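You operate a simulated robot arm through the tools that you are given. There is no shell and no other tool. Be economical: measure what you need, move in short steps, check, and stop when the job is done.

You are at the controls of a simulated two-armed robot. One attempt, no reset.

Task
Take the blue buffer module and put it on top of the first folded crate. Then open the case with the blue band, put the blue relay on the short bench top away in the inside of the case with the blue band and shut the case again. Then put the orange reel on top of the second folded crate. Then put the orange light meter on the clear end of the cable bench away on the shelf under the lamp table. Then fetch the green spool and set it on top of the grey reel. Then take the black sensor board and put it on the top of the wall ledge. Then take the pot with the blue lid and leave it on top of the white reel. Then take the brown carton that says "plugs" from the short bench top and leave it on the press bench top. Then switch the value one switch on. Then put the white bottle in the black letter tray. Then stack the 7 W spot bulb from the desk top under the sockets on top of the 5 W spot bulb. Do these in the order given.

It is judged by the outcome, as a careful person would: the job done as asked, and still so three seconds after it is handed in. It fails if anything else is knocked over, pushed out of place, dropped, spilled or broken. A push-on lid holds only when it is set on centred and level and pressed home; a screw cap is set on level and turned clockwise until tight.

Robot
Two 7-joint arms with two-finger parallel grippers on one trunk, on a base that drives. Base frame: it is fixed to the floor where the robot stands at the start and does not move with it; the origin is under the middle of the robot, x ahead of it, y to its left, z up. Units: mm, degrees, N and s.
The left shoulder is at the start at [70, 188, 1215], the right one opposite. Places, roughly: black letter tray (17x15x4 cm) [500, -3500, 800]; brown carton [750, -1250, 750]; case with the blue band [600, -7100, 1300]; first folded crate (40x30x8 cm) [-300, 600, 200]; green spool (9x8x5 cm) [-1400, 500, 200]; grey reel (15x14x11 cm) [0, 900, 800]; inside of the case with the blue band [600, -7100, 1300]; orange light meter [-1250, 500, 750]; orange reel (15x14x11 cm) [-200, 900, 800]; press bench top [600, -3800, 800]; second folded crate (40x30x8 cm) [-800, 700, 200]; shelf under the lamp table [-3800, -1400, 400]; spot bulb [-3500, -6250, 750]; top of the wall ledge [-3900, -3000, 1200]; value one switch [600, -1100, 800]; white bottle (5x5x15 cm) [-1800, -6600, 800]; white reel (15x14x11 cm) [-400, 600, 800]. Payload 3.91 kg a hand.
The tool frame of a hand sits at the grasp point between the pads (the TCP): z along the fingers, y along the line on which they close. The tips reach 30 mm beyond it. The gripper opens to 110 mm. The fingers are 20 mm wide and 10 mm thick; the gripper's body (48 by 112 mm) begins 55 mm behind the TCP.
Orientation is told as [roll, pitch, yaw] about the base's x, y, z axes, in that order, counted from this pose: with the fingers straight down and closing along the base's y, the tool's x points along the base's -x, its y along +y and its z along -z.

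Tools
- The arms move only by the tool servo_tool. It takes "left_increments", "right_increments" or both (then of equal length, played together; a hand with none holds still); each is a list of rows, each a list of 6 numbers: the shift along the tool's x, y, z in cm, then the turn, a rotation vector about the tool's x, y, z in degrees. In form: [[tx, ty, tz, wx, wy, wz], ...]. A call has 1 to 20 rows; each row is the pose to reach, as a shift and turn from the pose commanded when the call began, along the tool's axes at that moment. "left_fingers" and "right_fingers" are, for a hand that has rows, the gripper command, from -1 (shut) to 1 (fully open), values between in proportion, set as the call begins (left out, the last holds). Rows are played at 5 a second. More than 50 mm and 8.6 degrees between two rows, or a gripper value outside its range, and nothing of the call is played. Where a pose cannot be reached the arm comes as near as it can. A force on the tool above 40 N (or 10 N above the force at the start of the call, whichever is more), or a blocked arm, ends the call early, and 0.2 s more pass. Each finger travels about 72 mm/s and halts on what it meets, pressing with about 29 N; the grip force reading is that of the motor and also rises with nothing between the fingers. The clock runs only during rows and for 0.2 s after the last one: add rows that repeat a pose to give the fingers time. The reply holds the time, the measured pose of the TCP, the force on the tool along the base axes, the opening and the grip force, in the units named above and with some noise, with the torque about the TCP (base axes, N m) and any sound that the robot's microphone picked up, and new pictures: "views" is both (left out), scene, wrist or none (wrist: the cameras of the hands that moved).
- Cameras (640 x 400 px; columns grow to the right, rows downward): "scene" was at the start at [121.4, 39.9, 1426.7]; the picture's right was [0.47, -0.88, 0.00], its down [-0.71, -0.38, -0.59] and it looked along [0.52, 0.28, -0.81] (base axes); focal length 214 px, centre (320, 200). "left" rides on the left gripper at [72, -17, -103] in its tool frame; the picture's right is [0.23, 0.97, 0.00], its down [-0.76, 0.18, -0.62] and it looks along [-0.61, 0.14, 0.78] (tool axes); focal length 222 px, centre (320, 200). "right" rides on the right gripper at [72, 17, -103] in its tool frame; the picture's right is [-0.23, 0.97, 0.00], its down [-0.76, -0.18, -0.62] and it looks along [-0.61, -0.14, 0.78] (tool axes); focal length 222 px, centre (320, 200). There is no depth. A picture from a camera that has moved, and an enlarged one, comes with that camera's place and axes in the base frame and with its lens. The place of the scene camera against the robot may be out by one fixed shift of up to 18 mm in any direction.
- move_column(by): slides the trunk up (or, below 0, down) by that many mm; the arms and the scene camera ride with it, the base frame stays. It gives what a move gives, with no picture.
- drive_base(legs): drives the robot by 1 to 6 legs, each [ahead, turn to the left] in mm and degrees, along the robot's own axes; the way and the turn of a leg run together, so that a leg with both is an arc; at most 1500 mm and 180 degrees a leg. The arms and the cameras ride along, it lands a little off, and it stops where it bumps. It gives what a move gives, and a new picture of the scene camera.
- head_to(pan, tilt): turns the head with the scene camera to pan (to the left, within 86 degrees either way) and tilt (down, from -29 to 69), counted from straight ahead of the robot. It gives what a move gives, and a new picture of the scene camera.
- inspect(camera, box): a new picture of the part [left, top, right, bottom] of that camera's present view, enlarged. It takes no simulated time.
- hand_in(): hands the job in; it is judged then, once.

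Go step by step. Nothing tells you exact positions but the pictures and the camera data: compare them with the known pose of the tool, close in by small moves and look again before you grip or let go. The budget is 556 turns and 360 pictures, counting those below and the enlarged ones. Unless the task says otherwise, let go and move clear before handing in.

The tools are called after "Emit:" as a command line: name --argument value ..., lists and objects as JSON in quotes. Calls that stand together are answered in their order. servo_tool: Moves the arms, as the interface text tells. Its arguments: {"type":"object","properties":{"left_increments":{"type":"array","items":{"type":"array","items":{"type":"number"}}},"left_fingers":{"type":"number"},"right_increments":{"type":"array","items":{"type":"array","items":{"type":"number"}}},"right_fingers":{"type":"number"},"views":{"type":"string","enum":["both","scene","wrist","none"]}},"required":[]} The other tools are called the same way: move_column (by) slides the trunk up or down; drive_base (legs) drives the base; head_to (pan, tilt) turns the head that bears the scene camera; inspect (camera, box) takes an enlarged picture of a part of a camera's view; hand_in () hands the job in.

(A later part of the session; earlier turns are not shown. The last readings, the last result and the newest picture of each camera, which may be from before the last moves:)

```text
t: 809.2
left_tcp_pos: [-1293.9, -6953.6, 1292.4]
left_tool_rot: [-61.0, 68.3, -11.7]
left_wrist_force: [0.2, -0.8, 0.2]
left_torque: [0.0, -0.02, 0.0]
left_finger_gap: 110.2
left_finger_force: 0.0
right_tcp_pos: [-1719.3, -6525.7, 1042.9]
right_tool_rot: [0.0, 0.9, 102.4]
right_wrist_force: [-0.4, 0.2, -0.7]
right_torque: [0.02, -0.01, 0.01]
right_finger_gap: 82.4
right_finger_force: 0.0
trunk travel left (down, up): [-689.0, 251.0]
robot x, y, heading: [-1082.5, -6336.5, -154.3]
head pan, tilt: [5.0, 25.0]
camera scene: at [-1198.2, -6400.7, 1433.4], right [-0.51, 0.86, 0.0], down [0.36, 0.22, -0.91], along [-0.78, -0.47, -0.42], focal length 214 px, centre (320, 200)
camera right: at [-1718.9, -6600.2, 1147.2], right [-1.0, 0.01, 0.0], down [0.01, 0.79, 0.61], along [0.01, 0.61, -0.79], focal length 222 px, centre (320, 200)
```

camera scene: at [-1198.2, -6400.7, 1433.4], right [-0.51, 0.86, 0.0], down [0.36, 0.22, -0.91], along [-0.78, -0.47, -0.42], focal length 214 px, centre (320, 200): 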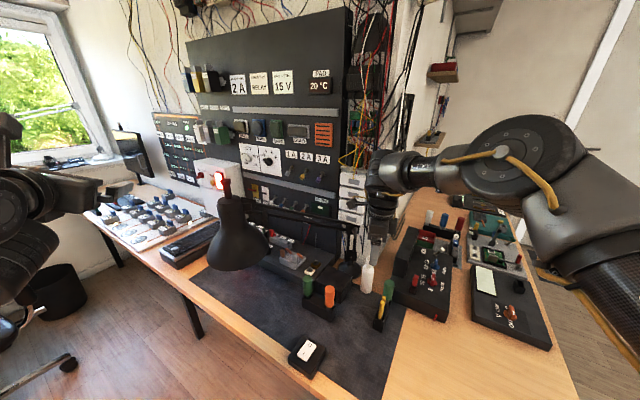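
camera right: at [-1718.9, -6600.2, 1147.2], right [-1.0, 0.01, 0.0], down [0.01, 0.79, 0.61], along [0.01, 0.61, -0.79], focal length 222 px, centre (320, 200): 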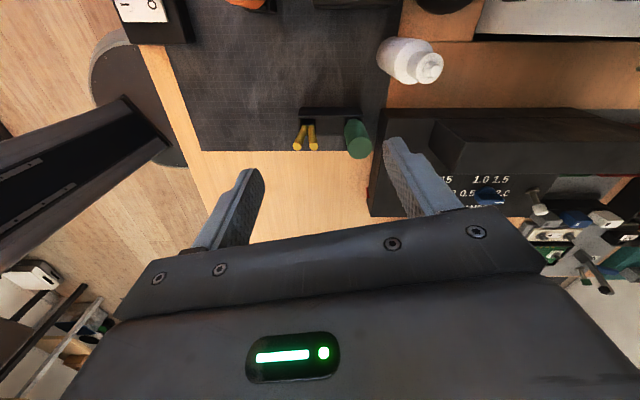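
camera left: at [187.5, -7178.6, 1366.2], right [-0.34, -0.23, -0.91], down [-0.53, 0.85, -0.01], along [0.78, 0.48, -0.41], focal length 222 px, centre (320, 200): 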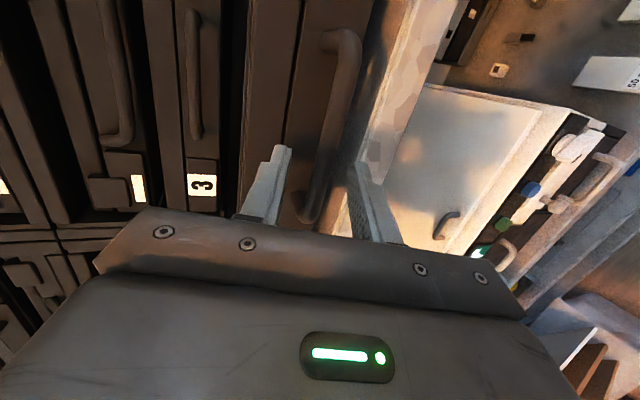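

Bottle confirmed at about [-1828, −6568]. Trim yaw, drive over it.

Emit:
servo_tool --right_increments '[[0, 0, 0, 0, 0, -7], [0, 0, 0, 0, 0, -14], [0, 0, 0, 0, 0, -14]]' --views "none"

Emit:
drive_base --legs '[[115, 0]]'

Emit:
servo_tool --right_increments '[[0, 0, 0, 0, 0, 0]]' --views "both"

```text
t: 810.0
left_tcp_pos: [-1293.5, -6954.4, 1292.8]
left_tool_rot: [-61.1, 68.2, -11.6]
left_wrist_force: [0.2, 0.3, 0.5]
left_torque: [-0.01, 0.0, 0.02]
left_finger_gap: 110.2
left_finger_force: 0.1
right_tcp_pos: [-1719.8, -6526.1, 1041.5]
right_tool_rot: [0.2, 0.9, 116.5]
right_wrist_force: [-0.3, -0.1, 0.0]
right_torque: [0.0, 0.0, 0.0]
right_finger_gap: 82.5
right_finger_force: 0.0
trunk travel left (down, up): [-689.0, 251.0]
robot x, y, heading: [-1081.2, -6332.2, -154.1]
head pan, tilt: [5.0, 25.0]
```

```text
t: 811.3
left_tcp_pos: [-1394.8, -7001.6, 1292.6]
left_tool_rot: [-61.2, 68.3, -11.8]
left_wrist_force: [0.5, 0.2, 0.2]
left_torque: [0.01, 0.01, -0.02]
left_finger_gap: 110.2
left_finger_force: 0.0
right_tcp_pos: [-1820.1, -6576.7, 1043.4]
right_tool_rot: [0.2, 0.9, 116.4]
right_wrist_force: [-0.5, -0.4, -0.3]
right_torque: [-0.03, -0.02, -0.03]
right_finger_gap: 82.5
right_finger_force: 0.1
trunk travel left (down, up): [-689.0, 251.0]
robot x, y, heading: [-1184.4, -6386.3, -154.1]
head pan, tilt: [5.0, 25.0]
camera scene: at [-1300.2, -6449.8, 1433.4], right [-0.51, 0.86, 0.0], down [0.36, 0.22, -0.91], along [-0.78, -0.47, -0.42], focal length 214 px, centre (320, 200)
```

scene: 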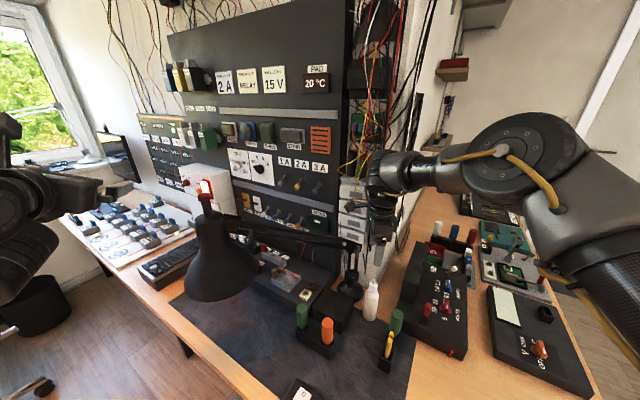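

```text
t: 811.7
left_tcp_pos: [-1394.7, -7001.6, 1293.1]
left_tool_rot: [-61.2, 68.2, -11.8]
left_wrist_force: [0.8, 0.4, 0.6]
left_torque: [0.0, 0.01, -0.06]
left_finger_gap: 110.3
left_finger_force: 0.0
right_tcp_pos: [-1818.4, -6575.7, 1043.3]
right_tool_rot: [0.3, 1.0, 116.4]
right_wrist_force: [0.0, 0.2, 0.2]
right_torque: [-0.02, 0.01, 0.02]
right_finger_gap: 82.3
right_finger_force: 0.2
trunk travel left (down, up): [-689.0, 251.0]
robot x, y, heading: [-1181.9, -6386.5, -154.0]
head pan, tilt: [5.0, 25.0]
camera scene: at [-1299.2, -6449.3, 1433.5], right [-0.51, 0.86, 0.0], down [0.36, 0.22, -0.91], along [-0.78, -0.47, -0.42], focal length 214 px, centre (320, 200)
camera right: at [-1801.6, -6647.0, 1148.2], right [-0.97, -0.23, 0.0], down [-0.18, 0.77, 0.61], along [-0.14, 0.59, -0.79], focal length 222 px, centre (320, 200)
```

scene: 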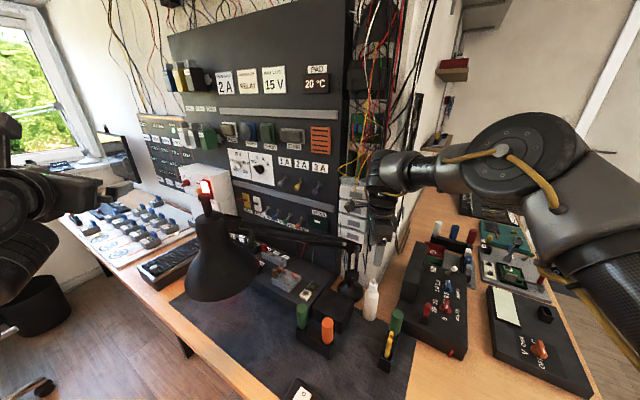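
right: 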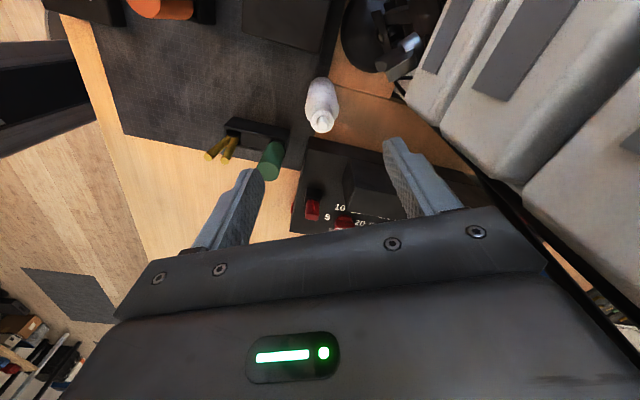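

Nearly centred. Descend vertically to grip the bottle's upper body.

Emit:
servo_tool --right_increments '[[-0.5, 0.1, 3, 0, 0, 0], [-0.5, 0.1, 6, 0, 0, 0], [-0.5, 0.1, 9, 0, 0, 0], [-0.5, 0.1, 11, 0, 0, 0], [-0.5, 0.1, 11, 0, 0, 0]]' --views "both"

```text
t: 812.9
left_tcp_pos: [-1393.9, -7002.2, 1293.0]
left_tool_rot: [-61.1, 68.3, -11.7]
left_wrist_force: [-0.6, -0.3, 0.6]
left_torque: [-0.03, 0.0, 0.01]
left_finger_gap: 109.7
left_finger_force: 0.0
right_tcp_pos: [-1822.8, -6573.0, 932.4]
right_tool_rot: [0.2, 1.0, 116.4]
right_wrist_force: [0.3, -0.1, -0.4]
right_torque: [0.01, 0.01, 0.01]
right_finger_gap: 82.5
right_finger_force: 0.1
trunk travel left (down, up): [-689.0, 251.0]
robot x, y, heading: [-1184.8, -6382.7, -153.9]
head pan, tilt: [5.0, 25.0]
camera scene: at [-1300.1, -6450.1, 1433.4], right [-0.51, 0.86, 0.0], down [0.36, 0.22, -0.91], along [-0.78, -0.47, -0.42], focal length 214 px, centre (320, 200)
camera right: at [-1805.1, -6644.1, 1038.1], right [-0.97, -0.23, 0.0], down [-0.18, 0.77, 0.61], along [-0.14, 0.59, -0.79], focal length 222 px, centre (320, 200)
```

scene: 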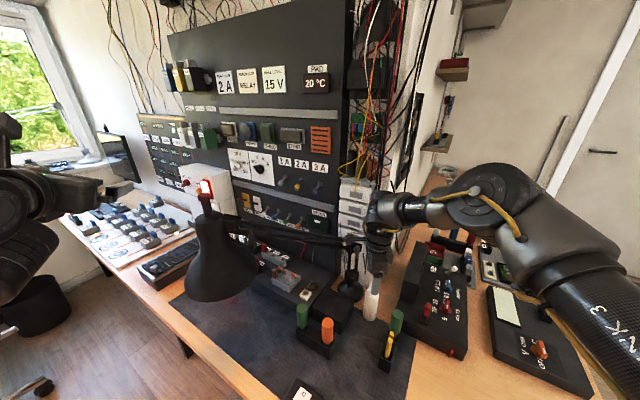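
right: 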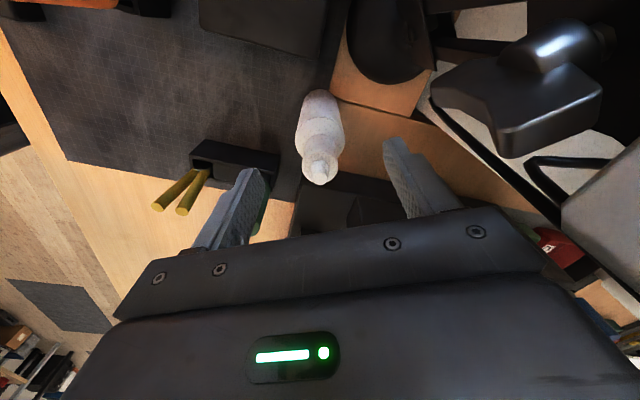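

A lamp joint is close on that side; rotate the hand back 15° for more clearance, then continue down.

Emit:
servo_tool --right_increments '[[0, 0, 0, 0, 0, 8], [0, 0, 0, 0, 0, 15], [0, 0, 2, 0, 0, 15], [0, 0, 3.5, 0, 0, 15], [0, 0, 3.5, 0, 0, 15]]' --views "wrist"

```text
t: 814.1
left_tcp_pos: [-1395.9, -7003.2, 1293.1]
left_tool_rot: [-61.1, 68.3, -11.7]
left_wrist_force: [-1.3, 0.1, -0.2]
left_torque: [-0.02, 0.02, 0.01]
left_finger_gap: 109.9
left_finger_force: 0.0
right_tcp_pos: [-1824.0, -6574.9, 897.2]
right_tool_rot: [0.0, 1.1, 101.4]
right_wrist_force: [-1.2, 0.9, 0.5]
right_torque: [-0.04, 0.05, -0.02]
right_finger_gap: 82.7
right_finger_force: 0.0
trunk travel left (down, up): [-689.0, 251.0]
robot x, y, heading: [-1185.8, -6386.4, -154.0]
head pan, tilt: [5.0, 25.0]
camera right: at [-1824.9, -6647.5, 1003.0], right [-1.0, 0.03, 0.0], down [0.02, 0.79, 0.61], along [0.02, 0.61, -0.79], focal length 222 px, centre (320, 200)
```

right: 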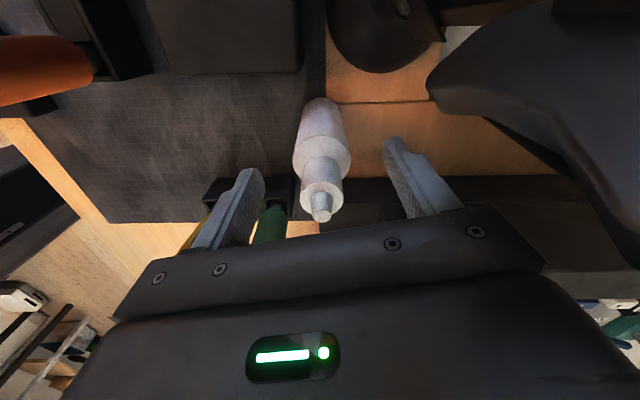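

Emit:
servo_tool --right_increments '[[0, 0, 0.8, 0, 0, 0], [0, 0, 1.6, 0, 0, 0], [0, 0, 2.4, 0, 0, 0], [0, 0, 2.4, 0, 0, 0]]' --views "none"

Emit:
servo_tool --right_increments '[[0, 0, 0, 0, 0, 0], [0, 0, 0, 0, 0, 0], [0, 0, 0, 0, 0, 0], [0, 0, 0, 0, 0, 0]]' --right_fingers -1 --views "wrist"

```text
t: 815.1
left_tcp_pos: [-1396.2, -7002.6, 1292.8]
left_tool_rot: [-61.1, 68.2, -11.6]
left_wrist_force: [-0.4, -0.4, -0.6]
left_torque: [-0.01, 0.05, 0.0]
left_finger_gap: 110.0
left_finger_force: 0.1
right_tcp_pos: [-1822.9, -6574.5, 873.9]
right_tool_rot: [0.0, 1.0, 101.3]
right_wrist_force: [-0.4, -1.0, 0.4]
right_torque: [0.01, 0.02, 0.01]
right_finger_gap: 82.6
right_finger_force: 0.0
trunk travel left (down, up): [-689.0, 251.0]
robot x, y, heading: [-1183.2, -6386.3, -154.1]
head pan, tilt: [5.0, 25.0]
```

```text
t: 816.1
left_tcp_pos: [-1394.9, -7002.2, 1293.0]
left_tool_rot: [-61.1, 68.1, -11.6]
left_wrist_force: [-0.4, 0.1, 0.4]
left_torque: [-0.01, -0.02, -0.02]
left_finger_gap: 110.1
left_finger_force: 0.0
right_tcp_pos: [-1823.1, -6574.0, 873.9]
right_tool_rot: [-0.1, 0.9, 101.4]
right_wrist_force: [0.9, -0.6, 0.1]
right_torque: [0.02, -0.02, 0.0]
right_finger_gap: 41.5
right_finger_force: 28.8
trunk travel left (down, up): [-689.0, 251.0]
robot x, y, heading: [-1181.4, -6384.7, -153.9]
head pan, tilt: [5.0, 25.0]
camera right: at [-1824.2, -6647.6, 979.0], right [-1.0, 0.03, 0.0], down [0.02, 0.79, 0.61], along [0.02, 0.61, -0.79], focal length 222 px, centre (320, 200)
```

right: 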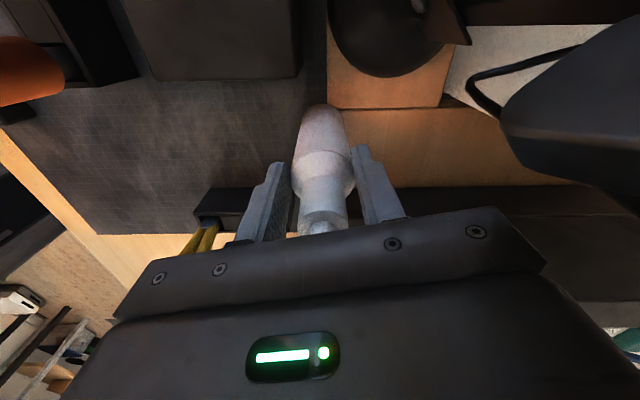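

Gripped. Lift straight up.

Emit:
servo_tool --right_increments '[[0, 0, -1, 0, 0, 0], [0, 0, -3.5, 0, 0, 0], [0, 0, -7, 0, 0, 0], [0, 0, -11, 0, 0, 0], [0, 0, -15, 0, 0, 0], [0, 0, -19, 0, 0, 0], [0, 0, -19, 0, 0, 0]]' --views "both"

```text
t: 817.7
left_tcp_pos: [-1396.9, -7002.0, 1292.9]
left_tool_rot: [-61.1, 68.2, -11.7]
left_wrist_force: [0.2, -0.6, -0.8]
left_torque: [-0.03, 0.0, 0.04]
left_finger_gap: 110.0
left_finger_force: 0.0
right_tcp_pos: [-1823.5, -6572.1, 1065.0]
right_tool_rot: [-0.1, 1.0, 101.5]
right_wrist_force: [-0.5, 0.4, -1.3]
right_torque: [-0.01, 0.0, 0.0]
right_finger_gap: 41.3
right_finger_force: 29.2
trunk travel left (down, up): [-689.0, 251.0]
robot x, y, heading: [-1182.8, -6385.6, -154.1]
head pan, tilt: [5.0, 25.0]
camera scene: at [-1301.7, -6450.3, 1433.2], right [-0.51, 0.86, 0.0], down [0.36, 0.22, -0.91], along [-0.78, -0.47, -0.42], focal length 214 px, centre (320, 200)
camera right: at [-1824.3, -6646.0, 1170.1], right [-1.0, 0.03, -0.01], down [0.02, 0.79, 0.61], along [0.02, 0.61, -0.79], focal length 222 px, centre (320, 200)
```

scene: 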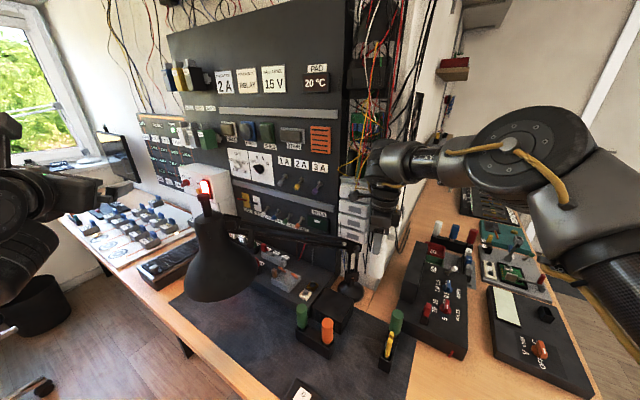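
right: 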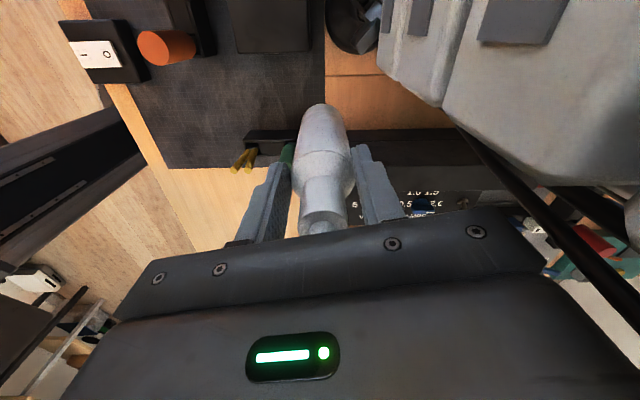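

Bottle lifted. Back away and drive to the press bench tray.

Emit:
move_column --by 60

Emit:
drive_base --legs '[[-450, 0], [0, -123.5], [1450, 0], [1420, 0], [0, -82.4]]'

Emit:
head_to --pan 0 --tilt 35

```text
t: 818.7
left_tcp_pos: [-1395.9, -7002.4, 1352.0]
left_tool_rot: [-61.1, 68.1, -11.8]
left_wrist_force: [-0.4, -0.8, 0.0]
left_torque: [0.01, 0.01, -0.02]
left_finger_gap: 110.1
left_finger_force: 0.1
right_tcp_pos: [-1822.8, -6571.7, 1125.7]
right_tool_rot: [-0.1, 0.9, 101.4]
right_wrist_force: [0.0, -0.2, -0.6]
right_torque: [-0.05, -0.02, 0.03]
right_finger_gap: 41.6
right_finger_force: 29.5
trunk travel left (down, up): [-749.0, 191.0]
robot x, y, heading: [-1183.0, -6383.4, -154.1]
head pan, tilt: [5.0, 25.0]
```

```text
t: 843.7
left_tcp_pos: [206.6, -2894.4, 1352.0]
left_tool_rot: [-61.1, 68.3, 139.9]
left_wrist_force: [0.2, 0.7, -0.1]
left_torque: [0.0, 0.0, 0.05]
left_finger_gap: 110.2
left_finger_force: 0.0
right_tcp_pos: [376.3, -3475.8, 1125.8]
right_tool_rot: [0.0, 0.9, -106.9]
right_wrist_force: [0.5, 0.0, -1.6]
right_torque: [0.01, 0.05, 0.01]
right_finger_gap: 40.3
right_finger_force: 29.7
trunk travel left (down, up): [-749.0, 191.0]
robot x, y, heading: [-274.4, -3333.1, -2.6]
head pan, tilt: [5.0, 25.0]
camera scene: at [-125.3, -3330.0, 1493.3], right [0.04, -1.0, 0.0], down [-0.42, -0.02, -0.91], along [0.91, 0.04, -0.42], focal length 214 px, centre (320, 200)
```

scene: 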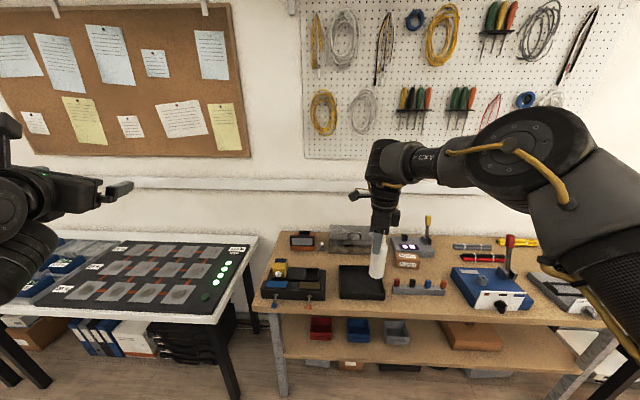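

```text
t: 844.4
left_tcp_pos: [206.6, -2895.4, 1353.3]
left_tool_rot: [-61.1, 68.3, 139.9]
left_wrist_force: [-0.7, 0.5, 0.1]
left_torque: [-0.02, -0.02, -0.01]
left_finger_gap: 110.1
left_finger_force: 0.0
right_tcp_pos: [376.3, -3476.5, 1124.7]
right_tool_rot: [0.0, 1.0, -106.9]
right_wrist_force: [0.2, 0.6, -1.0]
right_torque: [0.02, -0.02, -0.04]
right_finger_gap: 40.3
right_finger_force: 28.7
trunk travel left (down, up): [-749.0, 191.0]
robot x, y, heading: [-275.0, -3343.4, -2.4]
head pan, tilt: [0.0, 35.0]
camera scene: at [-129.3, -3338.4, 1477.6], right [-0.04, -1.0, 0.0], down [-0.57, 0.02, -0.82], along [0.82, -0.03, -0.57], focal length 214 px, centre (320, 200)
```

scene: 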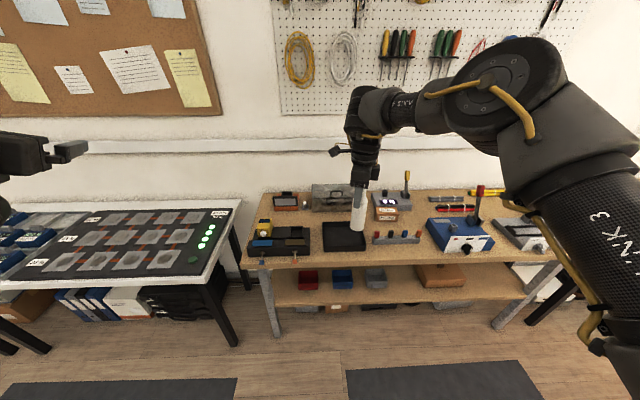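

Emit:
drive_base --legs '[[0, 1.5], [175, 0]]'

Emit:
servo_tool --right_increments '[[0, 0, 0, 0, 0, 0]]' --views "wrist"

Emit:
inspect --camera "scene" --box '[260, 140, 440, 270]'

```text
t: 846.3
left_tcp_pos: [368.6, -2888.0, 1354.7]
left_tool_rot: [-61.3, 68.3, 141.0]
left_wrist_force: [0.3, 0.3, 0.7]
left_torque: [-0.02, 0.0, 0.01]
left_finger_gap: 110.1
left_finger_force: 0.2
right_tcp_pos: [550.2, -3465.7, 1127.0]
right_tool_rot: [0.0, 0.9, -105.9]
right_wrist_force: [0.7, -0.4, -1.4]
right_torque: [0.0, -0.03, -0.01]
right_finger_gap: 40.2
right_finger_force: 29.0
trunk travel left (down, up): [-749.0, 191.0]
robot x, y, heading: [-99.3, -3344.0, -1.1]
head pan, tilt: [0.0, 35.0]
camera scene: at [41.2, -3338.8, 1477.8], right [-0.02, -1.0, 0.0], down [-0.57, 0.01, -0.82], along [0.82, -0.02, -0.57], focal length 214 px, centre (320, 200)
```

scene: 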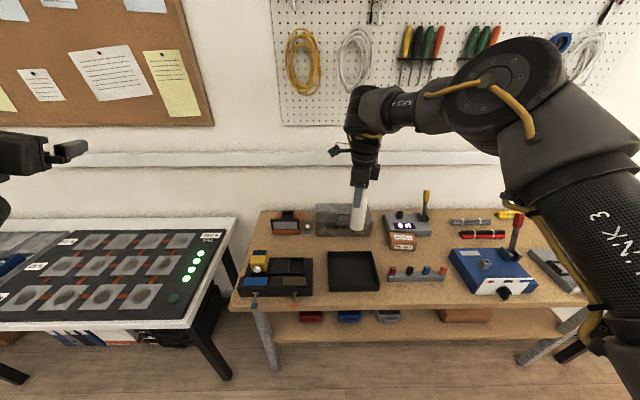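

```text
t: 846.7
left_tcp_pos: [367.5, -2887.5, 1353.3]
left_tool_rot: [-61.2, 68.3, 141.0]
left_wrist_force: [-0.3, 0.3, 0.5]
left_torque: [0.02, 0.01, 0.0]
left_finger_gap: 109.8
left_finger_force: 0.0
right_tcp_pos: [550.8, -3465.2, 1125.8]
right_tool_rot: [0.0, 1.0, -105.7]
right_wrist_force: [-0.2, -0.1, -1.1]
right_torque: [0.0, 0.0, 0.0]
right_finger_gap: 40.5
right_finger_force: 28.8
trunk travel left (down, up): [-749.0, 191.0]
robot x, y, heading: [-101.8, -3339.8, -1.4]
head pan, tilt: [0.0, 35.0]
camera right: at [587.7, -3402.7, 1231.2], right [0.88, -0.48, 0.0], down [-0.38, -0.69, 0.61], along [-0.3, -0.53, -0.79], focal length 222 px, centre (320, 200)
```

right: 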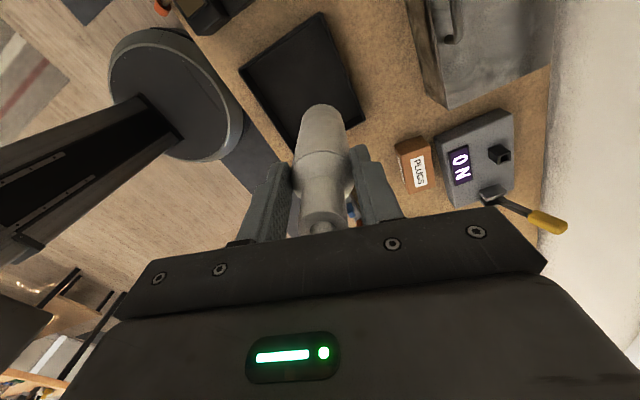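

```text
3.08 times, centred on (350, 205) of scene
camera zoom: at [42.0, -3338.3, 1477.7], right [-0.02, -1.0, 0.0], down [-0.57, 0.01, -0.82], along [0.82, -0.02, -0.57], focal length 660 px, centre (228, 185)
```

zoom: 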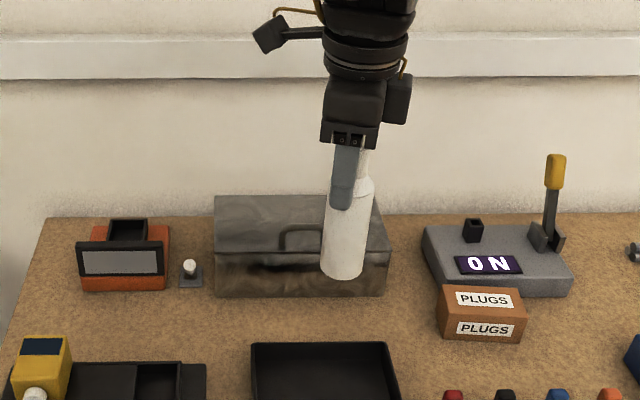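

Bottle hangs almost upright; tray centre ≈ [525, −3466]. Align and lower.

Emit:
drive_base --legs '[[-26, 0]]'

Emit:
move_column --by -180

Emit:
inspect --camera "right" --box '[0, 0, 640, 400]'

Emit:
inspect --camera "scene" --box '[280, 150, 440, 270]'

```text
t: 847.5
left_tcp_pos: [349.6, -2888.2, 1350.5]
left_tool_rot: [-60.6, 68.0, 141.5]
left_wrist_force: [0.1, -0.8, -0.2]
left_torque: [0.01, 0.01, 0.02]
left_finger_gap: 109.7
left_finger_force: 0.0
right_tcp_pos: [530.3, -3465.7, 1120.8]
right_tool_rot: [-0.2, 0.9, -105.8]
right_wrist_force: [0.5, -0.1, -1.1]
right_torque: [0.05, 0.04, -0.01]
right_finger_gap: 40.1
right_finger_force: 28.9
trunk travel left (down, up): [-749.0, 191.0]
robot x, y, heading: [-124.7, -3342.1, -1.0]
head pan, tilt: [0.0, 35.0]
camera scene: at [24.6, -3337.9, 1476.7], right [-0.02, -1.0, 0.0], down [-0.58, 0.01, -0.82], along [0.82, -0.02, -0.58], focal length 214 px, centre (320, 200)
```

scene: 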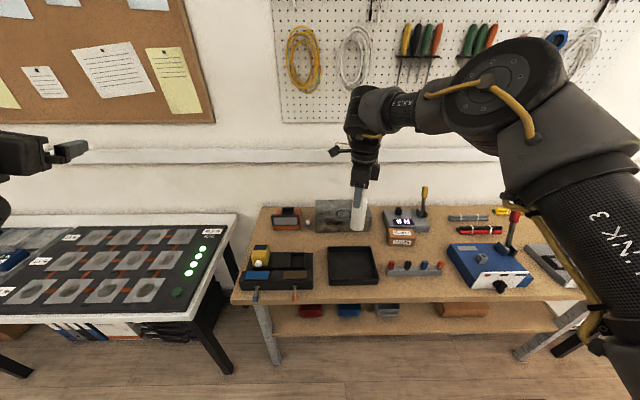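

```text
t: 849.5
left_tcp_pos: [344.7, -2887.8, 1172.2]
left_tool_rot: [-61.1, 68.2, 141.2]
left_wrist_force: [0.2, -0.5, -0.2]
left_torque: [-0.02, 0.0, 0.03]
left_finger_gap: 110.1
left_finger_force: 0.1
right_tcp_pos: [526.4, -3466.0, 944.8]
right_tool_rot: [0.0, 1.0, -105.8]
right_wrist_force: [-0.4, -0.1, -1.3]
right_torque: [0.02, 0.0, 0.03]
right_finger_gap: 40.2
right_finger_force: 29.3
trunk travel left (down, up): [-569.0, 371.0]
robot x, y, heading: [-126.0, -3338.9, -1.1]
head pan, tilt: [0.0, 35.0]
```

```text
1.00 times, centred on (320, 200) of right
camera zoom: at [563.6, -3402.9, 1050.1], right [0.88, -0.48, -0.01], down [-0.38, -0.69, 0.61], along [-0.3, -0.53, -0.79], focal length 222 px, centre (320, 200)
```

zoom: 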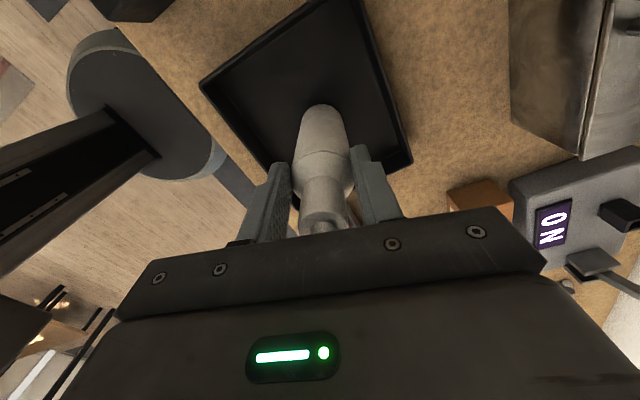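

```text
3.33 times, centred on (360, 210) of scene
camera zoom: at [18.0, -3338.1, 1297.6], right [-0.02, -1.0, 0.0], down [-0.57, 0.01, -0.82], along [0.82, -0.02, -0.57], focal length 715 px, centre (187, 167)
```

zoom: 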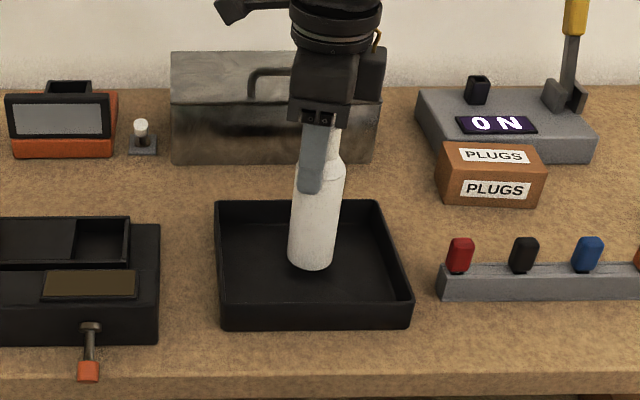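

Emit:
servo_tool --right_increments '[[0, 0, 0.8, 0, 0, 0], [0, 0, 1.5, 0, 0, 0], [0, 0, 2, 0, 0, 0], [0, 0, 2.5, 0, 0, 0], [0, 0, 3, 0, 0, 0], [0, 0, 3.5, 0, 0, 0], [0, 0, 4, 0, 0, 0]]' --views "none"

Emit:
inspect --camera "scene" --box '[280, 150, 440, 270]'

```text
t: 851.1
left_tcp_pos: [343.5, -2887.8, 1173.5]
left_tool_rot: [-61.2, 68.2, 141.0]
left_wrist_force: [-0.3, -0.1, 0.6]
left_torque: [-0.01, 0.0, 0.0]
left_finger_gap: 110.0
left_finger_force: 0.1
right_tcp_pos: [526.8, -3464.3, 913.0]
right_tool_rot: [0.5, 1.2, -106.1]
right_wrist_force: [-7.8, 0.1, 23.2]
right_torque: [-0.13, 1.25, -0.04]
right_finger_gap: 40.2
right_finger_force: 29.6
trunk travel left (down, up): [-569.0, 371.0]
robot x, y, heading: [-129.6, -3339.0, -1.6]
head pan, tilt: [0.0, 35.0]
stopped in row 7 (right hand): the force on the tool passed its limit (the readings are from after the stop); the commanded pose is now the measured one
```

```text
3.33 times, centred on (360, 210) of scene
camera zoom: at [15.7, -3337.7, 1297.7], right [-0.02, -1.0, 0.0], down [-0.57, 0.01, -0.82], along [0.82, -0.02, -0.57], focal length 715 px, centre (187, 167)
```

zoom: 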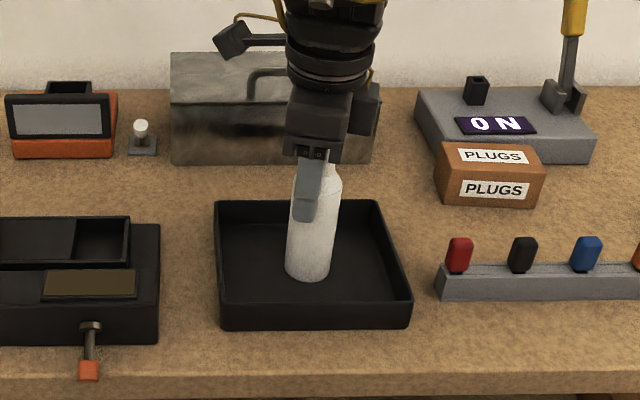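

Standing on the tray floor. Ease off a touch and release.

Emit:
servo_tool --right_increments '[[0, 0, -0.1, 0, 0, 0], [0, 0, -0.2, 0, 0, 0], [0, 0, -0.2, 0, 0, 0]]' --views "none"

Emit:
servo_tool --right_increments '[[0, 0, 0, 0, 0, 0], [0, 0, 0, 0, 0, 0], [0, 0, 0, 0, 0, 0], [0, 0, -2, 0, 0, 0], [0, 0, -6, 0, 0, 0], [0, 0, -10, 0, 0, 0], [0, 0, -14, 0, 0, 0], [0, 0, -18, 0, 0, 0]]' --right_fingers 0.4 --views "none"

Emit:
inspect --camera "scene" --box '[280, 150, 440, 270]'

```text
t: 851.9
left_tcp_pos: [342.6, -2888.7, 1173.4]
left_tool_rot: [-61.2, 68.3, 140.9]
left_wrist_force: [0.2, 0.6, 0.1]
left_torque: [0.0, -0.01, 0.03]
left_finger_gap: 110.1
left_finger_force: 0.0
right_tcp_pos: [527.9, -3464.8, 912.3]
right_tool_rot: [0.5, 1.3, -105.9]
right_wrist_force: [0.3, -1.3, 19.6]
right_torque: [-0.1, 0.35, 0.02]
right_finger_gap: 40.0
right_finger_force: 29.0
trunk travel left (down, up): [-569.0, 371.0]
robot x, y, heading: [-126.4, -3338.0, -1.2]
head pan, tilt: [0.0, 35.0]
```

```text
t: 853.7
left_tcp_pos: [342.5, -2887.1, 1171.6]
left_tool_rot: [-61.1, 68.3, 140.9]
left_wrist_force: [-0.2, 0.1, -0.3]
left_torque: [0.02, 0.0, 0.01]
left_finger_gap: 109.8
left_finger_force: 0.0
right_tcp_pos: [507.6, -3454.2, 1056.6]
right_tool_rot: [0.4, 1.2, -105.9]
right_wrist_force: [0.1, -0.5, -0.2]
right_torque: [0.01, 0.02, -0.01]
right_finger_gap: 76.9
right_finger_force: 0.0
right hand out of reach, approached as far as the arm can: row 7, 8
trunk travel left (down, up): [-569.0, 371.0]
robot x, y, heading: [-123.2, -3337.8, -1.1]
head pan, tilt: [0.0, 35.0]
```

```text
3.33 times, centred on (360, 210) of scene
camera zoom: at [16.5, -3338.0, 1297.7], right [-0.02, -1.0, 0.0], down [-0.57, 0.01, -0.82], along [0.82, -0.02, -0.57], focal length 715 px, centre (187, 167)
```

zoom: 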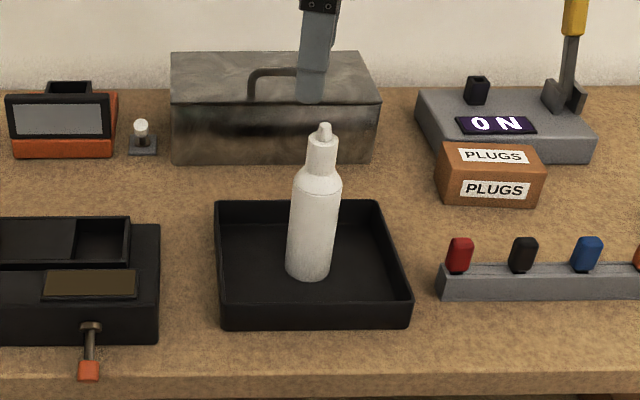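

The bottle stands in the tray. Finally the 7 W bulb on the far desk near [-3500, −6250]. Drive there.

Emit:
move_column --by 150

Emit:
drive_base --legs '[[-400, 0], [0, -114], [1100, 0], [1000, 0], [0, -65], [900, 0]]'

Emit:
head_to --pan 45 --tilt 22

```text
t: 855.5
left_tcp_pos: [345.0, -2888.0, 1322.6]
left_tool_rot: [-61.0, 68.2, 141.1]
left_wrist_force: [-0.3, -0.6, -0.6]
left_torque: [0.03, 0.02, 0.01]
left_finger_gap: 110.0
left_finger_force: 0.1
right_tcp_pos: [509.6, -3454.5, 1204.4]
right_tool_rot: [0.3, 1.2, -105.8]
right_wrist_force: [-0.5, 0.1, 0.0]
right_torque: [0.01, 0.02, 0.01]
right_finger_gap: 77.1
right_finger_force: 0.1
trunk travel left (down, up): [-719.0, 221.0]
robot x, y, heading: [-128.8, -3340.2, -1.3]
head pan, tilt: [0.0, 35.0]
```

```text
t: 879.9
left_tcp_pos: [-2744.4, -5722.4, 1323.3]
left_tool_rot: [-61.2, 68.2, -38.0]
left_wrist_force: [-0.7, 0.4, 0.5]
left_torque: [0.0, 0.03, 0.0]
left_finger_gap: 109.8
left_finger_force: 0.0
right_tcp_pos: [-2917.5, -5158.2, 1205.8]
right_tool_rot: [0.2, 1.1, 75.2]
right_wrist_force: [0.5, 0.4, 0.3]
right_torque: [-0.02, 0.03, 0.01]
right_finger_gap: 77.0
right_finger_force: 0.1
trunk travel left (down, up): [-719.0, 221.0]
robot x, y, heading: [-2280.8, -5262.1, 179.8]
head pan, tilt: [0.0, 35.0]
camera scene: at [-2412.1, -5256.8, 1447.6], right [0.01, 1.0, 0.0], down [0.57, 0.0, -0.82], along [-0.82, 0.0, -0.57], focal length 214 px, centre (320, 200)
```

scene: 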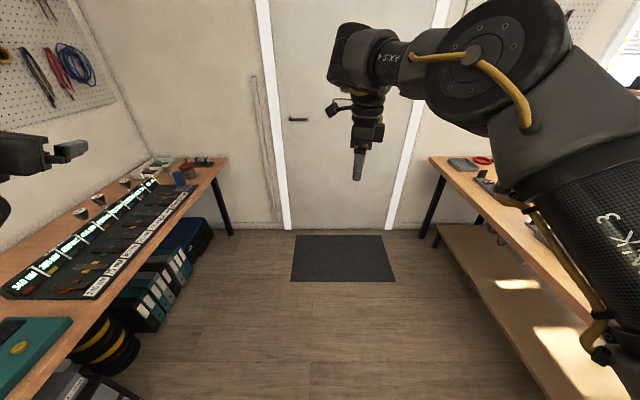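

```text
t: 881.0
left_tcp_pos: [-2745.0, -5722.0, 1322.7]
left_tool_rot: [-61.0, 68.3, -37.9]
left_wrist_force: [0.4, 0.2, -1.1]
left_torque: [-0.03, -0.02, -0.03]
left_finger_gap: 109.9
left_finger_force: 0.0
right_tcp_pos: [-2917.3, -5158.6, 1205.2]
right_tool_rot: [0.3, 1.0, 75.2]
right_wrist_force: [-0.5, 0.0, -0.3]
right_torque: [0.03, 0.0, 0.02]
right_finger_gap: 77.4
right_finger_force: 0.1
trunk travel left (down, up): [-719.0, 221.0]
robot x, y, heading: [-2282.1, -5260.3, 179.8]
head pan, tilt: [45.0, 22.0]
camera scene: at [-2390.4, -5322.4, 1468.1], right [-0.7, 0.71, 0.0], down [0.27, 0.26, -0.93], along [-0.66, -0.65, -0.38], focal length 214 px, centre (320, 200)
```

scene: 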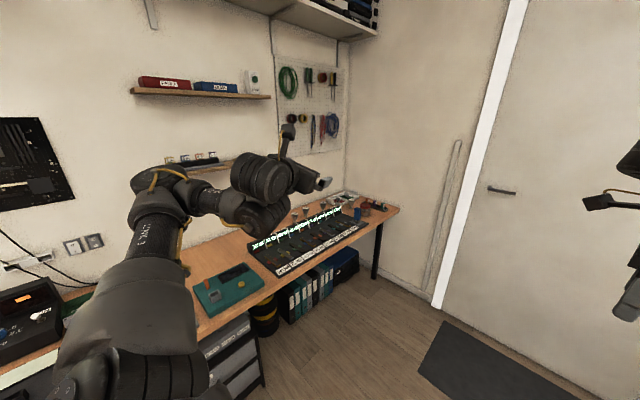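

Emit:
drive_base --legs '[[750, 0], [0, 90]]'

Emit:
head_to --pan -8 --tilt 28

```text
t: 889.0
left_tcp_pos: [-2561.8, -5704.0, 1323.0]
left_tool_rot: [-61.1, 68.3, 54.3]
left_wrist_force: [0.3, 0.1, -0.6]
left_torque: [-0.01, 0.01, 0.01]
left_finger_gap: 109.7
left_finger_force: 0.0
right_tcp_pos: [-3118.4, -5898.2, 1205.8]
right_tool_rot: [0.3, 1.2, 167.3]
right_wrist_force: [0.4, 0.7, 0.2]
right_torque: [0.0, -0.01, 0.0]
right_finger_gap: 76.8
right_finger_force: 0.0
trunk travel left (down, up): [-719.0, 221.0]
robot x, y, heading: [-3042.7, -5259.3, -88.1]
head pan, tilt: [45.0, 22.0]
camera scene: at [-2963.0, -5367.6, 1468.2], right [-0.68, -0.73, 0.0], down [-0.27, 0.26, -0.93], along [0.68, -0.63, -0.37], focal length 214 px, centre (320, 200)
```

scene: 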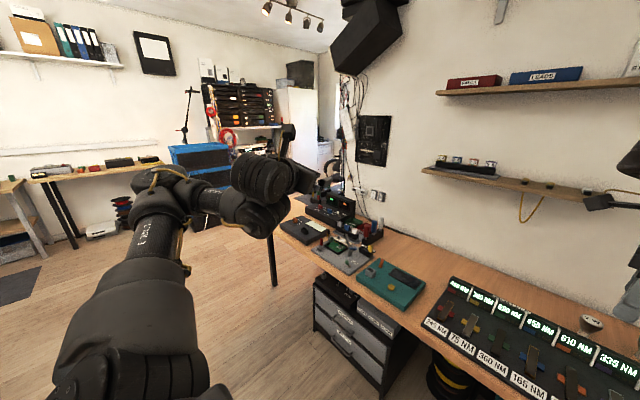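

```text
t: 890.2
left_tcp_pos: [-2561.6, -5704.1, 1322.7]
left_tool_rot: [-60.9, 68.3, 54.2]
left_wrist_force: [0.5, 0.0, 0.4]
left_torque: [0.01, -0.01, -0.02]
left_finger_gap: 109.9
left_finger_force: 0.1
right_tcp_pos: [-3117.5, -5899.0, 1205.3]
right_tool_rot: [0.3, 1.1, 167.4]
right_wrist_force: [0.5, -0.6, -0.1]
right_torque: [0.0, -0.01, -0.01]
right_finger_gap: 77.0
right_finger_force: 0.1
trunk travel left (down, up): [-719.0, 221.0]
robot x, y, heading: [-3041.2, -5260.0, -87.9]
head pan, tilt: [-8.0, 28.0]
camera scene: at [-3040.1, -5395.0, 1458.5], right [-0.99, 0.1, 0.0], down [0.05, 0.47, -0.88], along [-0.09, -0.88, -0.47], focal length 214 px, centre (320, 200)
```

scene: 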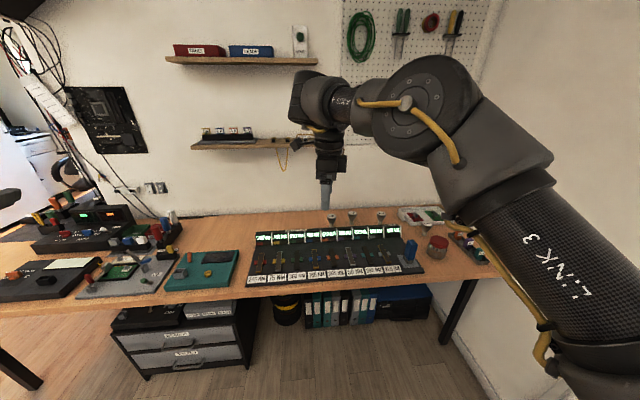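

Emit:
inspect --camera "scene" --box '[310, 195, 470, 285]'

Emit:
inspect --camera "scene" --box '[320, 205, 400, 245]'

```text
4.00 times, centred on (390, 240) of scene
camera zoom: at [-3040.1, -5395.0, 1458.5], right [-0.99, 0.1, 0.0], down [0.05, 0.47, -0.88], along [-0.09, -0.88, -0.47], focal length 858 px, centre (40, 40)
```

zoom: 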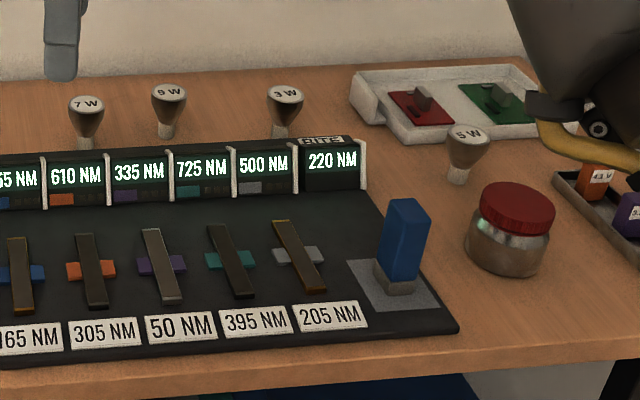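

```text
8.00 times, centred on (360, 225) of scene
camera zoom: at [-3040.1, -5395.0, 1458.5], right [-0.99, 0.1, 0.0], down [0.05, 0.47, -0.88], along [-0.09, -0.88, -0.47], focal length 1716 px, centre (0, 0)
```

zoom: 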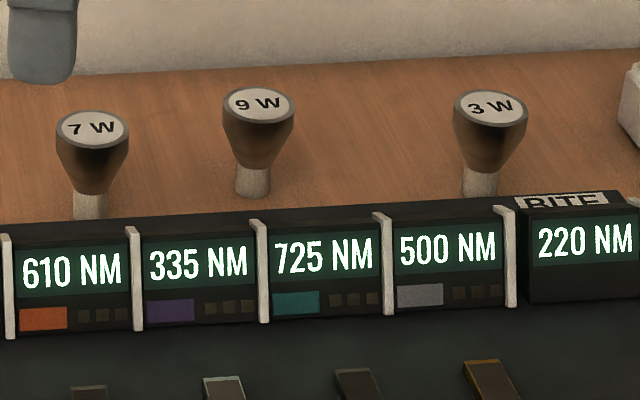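

Bulbs: 7 W ≈ [-3209, −6414], 9 W, 3 W, and the 5 W alone at right ≈ [-3698, −6278]. Turn the hand for a sideways closing (yaw −180) and approach the 7 W.

Emit:
servo_tool --right_increments '[[0, 0, 0, 0, 0, 8], [0, 0, 0, 0, 0, 16], [0, 0, 0, 0, 0, 24], [0, 0, 0, 0, 0, 32], [0, 0, 0, 0, 0, 40], [0, 0, 0, 0, 0, 48], [0, 0, 0, 0, 0, 56], [0, 0, 0, 0, 0, 64], [0, 0, 0, 0, 0, 72], [0, 0, 0, 0, 0, 75], [0, 0, 0, 0, 0, 75]]' --views "none"

Emit:
drive_base --legs '[[0, -11], [440, 0], [0, 9]]'

Emit:
servo_tool --right_increments '[[0, 0, 4, 0, 0, 0], [0, 0, 8, 0, 0, 0], [0, 0, 12, 0, 0, 0], [0, 0, 16, 0, 0, 0], [0, 0, 16, 0, 0, 0]]' --views "both"

```text
t: 892.6
left_tcp_pos: [-2561.8, -5704.7, 1322.4]
left_tool_rot: [-61.0, 68.3, 54.4]
left_wrist_force: [-0.3, 0.8, -0.3]
left_torque: [0.0, -0.03, -0.05]
left_finger_gap: 109.8
left_finger_force: 0.0
right_tcp_pos: [-3117.2, -5899.9, 1206.2]
right_tool_rot: [-1.0, 0.6, 92.3]
right_wrist_force: [0.3, 0.4, -0.9]
right_torque: [0.03, 0.02, -0.01]
right_finger_gap: 77.2
right_finger_force: 0.1
trunk travel left (down, up): [-719.0, 221.0]
robot x, y, heading: [-3039.4, -5258.3, -88.1]
head pan, tilt: [-8.0, 28.0]
```

```text
t: 896.7
left_tcp_pos: [-2645.0, -6149.3, 1322.1]
left_tool_rot: [-60.9, 68.2, 52.4]
left_wrist_force: [-0.1, -0.3, 0.0]
left_torque: [-0.02, -0.01, 0.01]
left_finger_gap: 110.2
left_finger_force: 0.0
right_tcp_pos: [-3206.1, -6326.8, 1206.5]
right_tool_rot: [-1.0, 0.6, 90.5]
right_wrist_force: [-0.1, 0.0, 0.5]
right_torque: [0.03, 0.0, -0.01]
right_finger_gap: 76.9
right_finger_force: 0.0
trunk travel left (down, up): [-719.0, 221.0]
robot x, y, heading: [-3108.4, -5688.1, -89.9]
head pan, tilt: [-8.0, 28.0]
camera scene: at [-3112.1, -5825.1, 1458.4], right [-0.99, 0.14, 0.0], down [0.06, 0.47, -0.88], along [-0.12, -0.87, -0.47], focal length 214 px, centre (320, 200)
```

scene: 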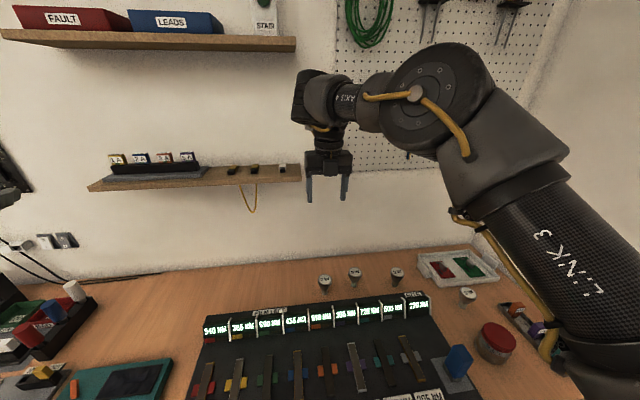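

```text
t: 897.9
left_tcp_pos: [-2643.3, -6147.7, 1323.1]
left_tool_rot: [-61.0, 68.3, 52.6]
left_wrist_force: [0.9, 0.0, 0.0]
left_torque: [-0.02, 0.01, -0.01]
left_finger_gap: 109.9
left_finger_force: 0.0
right_tcp_pos: [-3203.2, -6325.2, 1043.5]
right_tool_rot: [-1.0, 0.6, 90.5]
right_wrist_force: [0.2, 0.0, -0.1]
right_torque: [-0.01, -0.01, -0.01]
right_finger_gap: 76.8
right_finger_force: 0.1
trunk travel left (down, up): [-719.0, 221.0]
robot x, y, heading: [-3108.3, -5689.5, -89.7]
head pan, tilt: [-8.0, 28.0]
camera scene: at [-3111.4, -5823.4, 1458.6], right [-0.99, 0.14, 0.0], down [0.06, 0.46, -0.88], along [-0.12, -0.87, -0.47], focal length 214 px, centre (320, 200)
camera right: at [-3220.4, -6396.4, 1148.8], right [-0.98, 0.22, -0.02], down [0.16, 0.77, 0.62], along [0.15, 0.6, -0.79], focal length 222 px, centre (320, 200)
```

scene: 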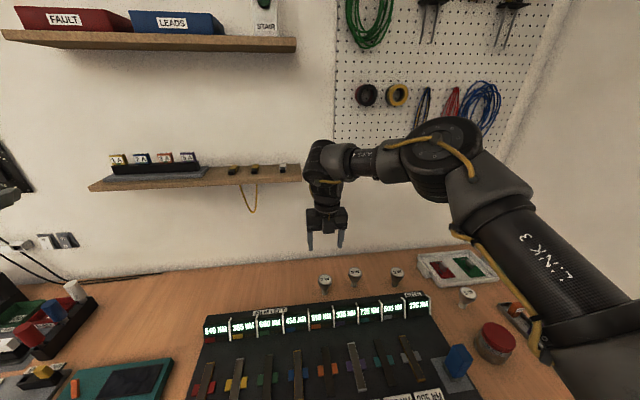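
right: 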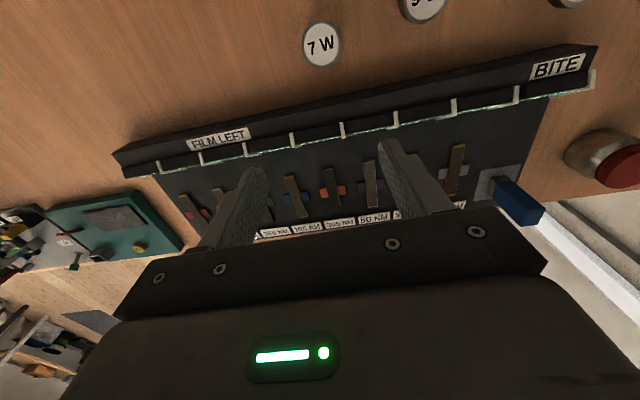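

Emit:
drive_base --legs '[[52, 0]]'

Emit:
servo_tool --right_increments '[[0, 0.9, 3, 0, 0, 0], [0, 0.9, 6, 0, 0, 0], [0, 0.9, 9, 0, 0, 0], [0, 0.9, 12, 0, 0, 0], [0, 0.9, 12, 0, 0, 0]]' --views "wrist"

```text
t: 898.8
left_tcp_pos: [-2643.7, -6185.9, 1329.8]
left_tool_rot: [-62.1, 68.9, 51.7]
left_wrist_force: [0.5, 1.0, 0.7]
left_torque: [0.02, 0.0, -0.06]
left_finger_gap: 110.2
left_finger_force: 0.0
right_tcp_pos: [-3202.9, -6364.8, 1052.1]
right_tool_rot: [-1.0, 1.2, 90.6]
right_wrist_force: [0.1, 1.8, 1.3]
right_torque: [-0.04, 0.02, 0.01]
right_finger_gap: 76.8
right_finger_force: 0.0
trunk travel left (down, up): [-719.0, 221.0]
robot x, y, heading: [-3111.4, -5736.5, -89.8]
head pan, tilt: [-8.0, 28.0]
camera scene: at [-3112.5, -5862.2, 1460.0], right [-0.99, 0.14, 0.0], down [0.06, 0.46, -0.89], along [-0.12, -0.88, -0.46], focal length 214 px, centre (320, 200)
```

scene: 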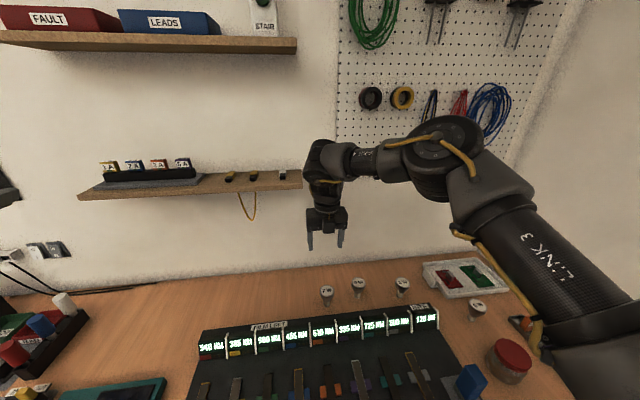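

```text
t: 900.0
left_tcp_pos: [-2641.2, -6195.7, 1324.0]
left_tool_rot: [-61.1, 68.4, 52.4]
left_wrist_force: [-0.4, 0.5, -0.5]
left_torque: [0.02, 0.0, -0.01]
left_finger_gap: 110.1
left_finger_force: 0.0
right_tcp_pos: [-3209.6, -6374.6, 926.6]
right_tool_rot: [-0.9, 0.8, 90.6]
right_wrist_force: [-1.0, 1.0, -0.3]
right_torque: [-0.05, 0.02, 0.02]
right_finger_gap: 77.2
right_finger_force: 0.1
trunk travel left (down, up): [-719.0, 221.0]
robot x, y, heading: [-3107.1, -5740.5, -89.8]
head pan, tilt: [-8.0, 28.0]
camera right: at [-3225.8, -6446.1, 1031.1], right [-0.98, 0.22, -0.02], down [0.16, 0.77, 0.62], along [0.15, 0.6, -0.79], focal length 222 px, centre (320, 200)
```

right: 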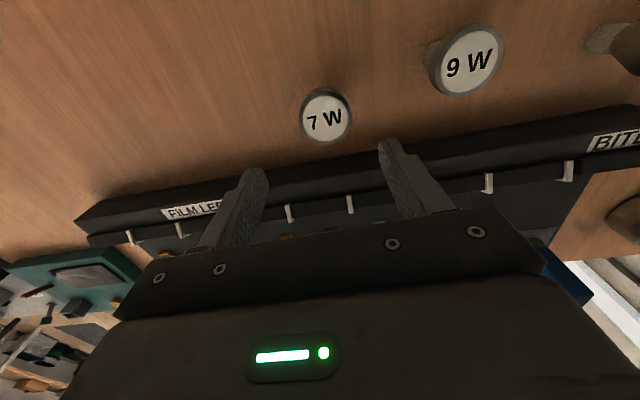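

Emit:
servo_tool --right_increments '[[0.4, 0.2, 3, 0, 0, 0], [0.4, 0.2, 6, 0, 0, 0], [0.4, 0.2, 9, 0, 0, 0], [0.4, 0.2, 11, 0, 0, 0], [0.4, 0.2, 11.9, 0, 0, 0], [0.4, 0.2, 11.9, 0, 0, 0]]' --views "wrist"

```text
t: 901.4
left_tcp_pos: [-2643.4, -6197.7, 1323.5]
left_tool_rot: [-61.1, 68.5, 52.5]
left_wrist_force: [-0.6, -0.8, -0.1]
left_torque: [-0.01, -0.03, -0.03]
left_finger_gap: 110.0
left_finger_force: 0.1
right_tcp_pos: [-3209.2, -6381.6, 807.4]
right_tool_rot: [-1.0, 0.7, 90.5]
right_wrist_force: [-0.2, 0.1, 0.3]
right_torque: [-0.03, 0.01, -0.03]
right_finger_gap: 76.8
right_finger_force: 0.1
trunk travel left (down, up): [-719.0, 221.0]
robot x, y, heading: [-3105.3, -5741.6, -89.9]
head pan, tilt: [-8.0, 28.0]
camera right: at [-3226.1, -6453.6, 911.4], right [-0.98, 0.22, -0.02], down [0.16, 0.77, 0.62], along [0.15, 0.6, -0.79], focal length 222 px, centre (320, 200)
```

right: 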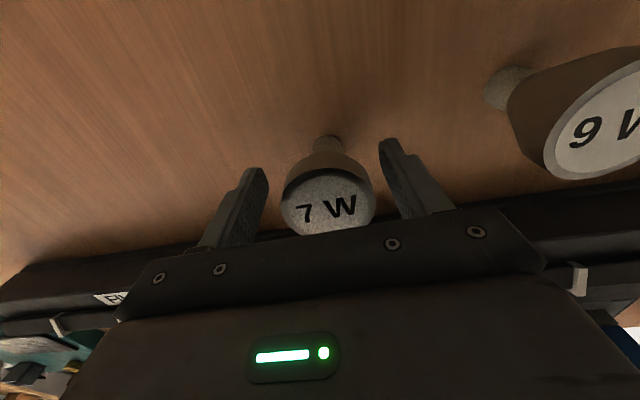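

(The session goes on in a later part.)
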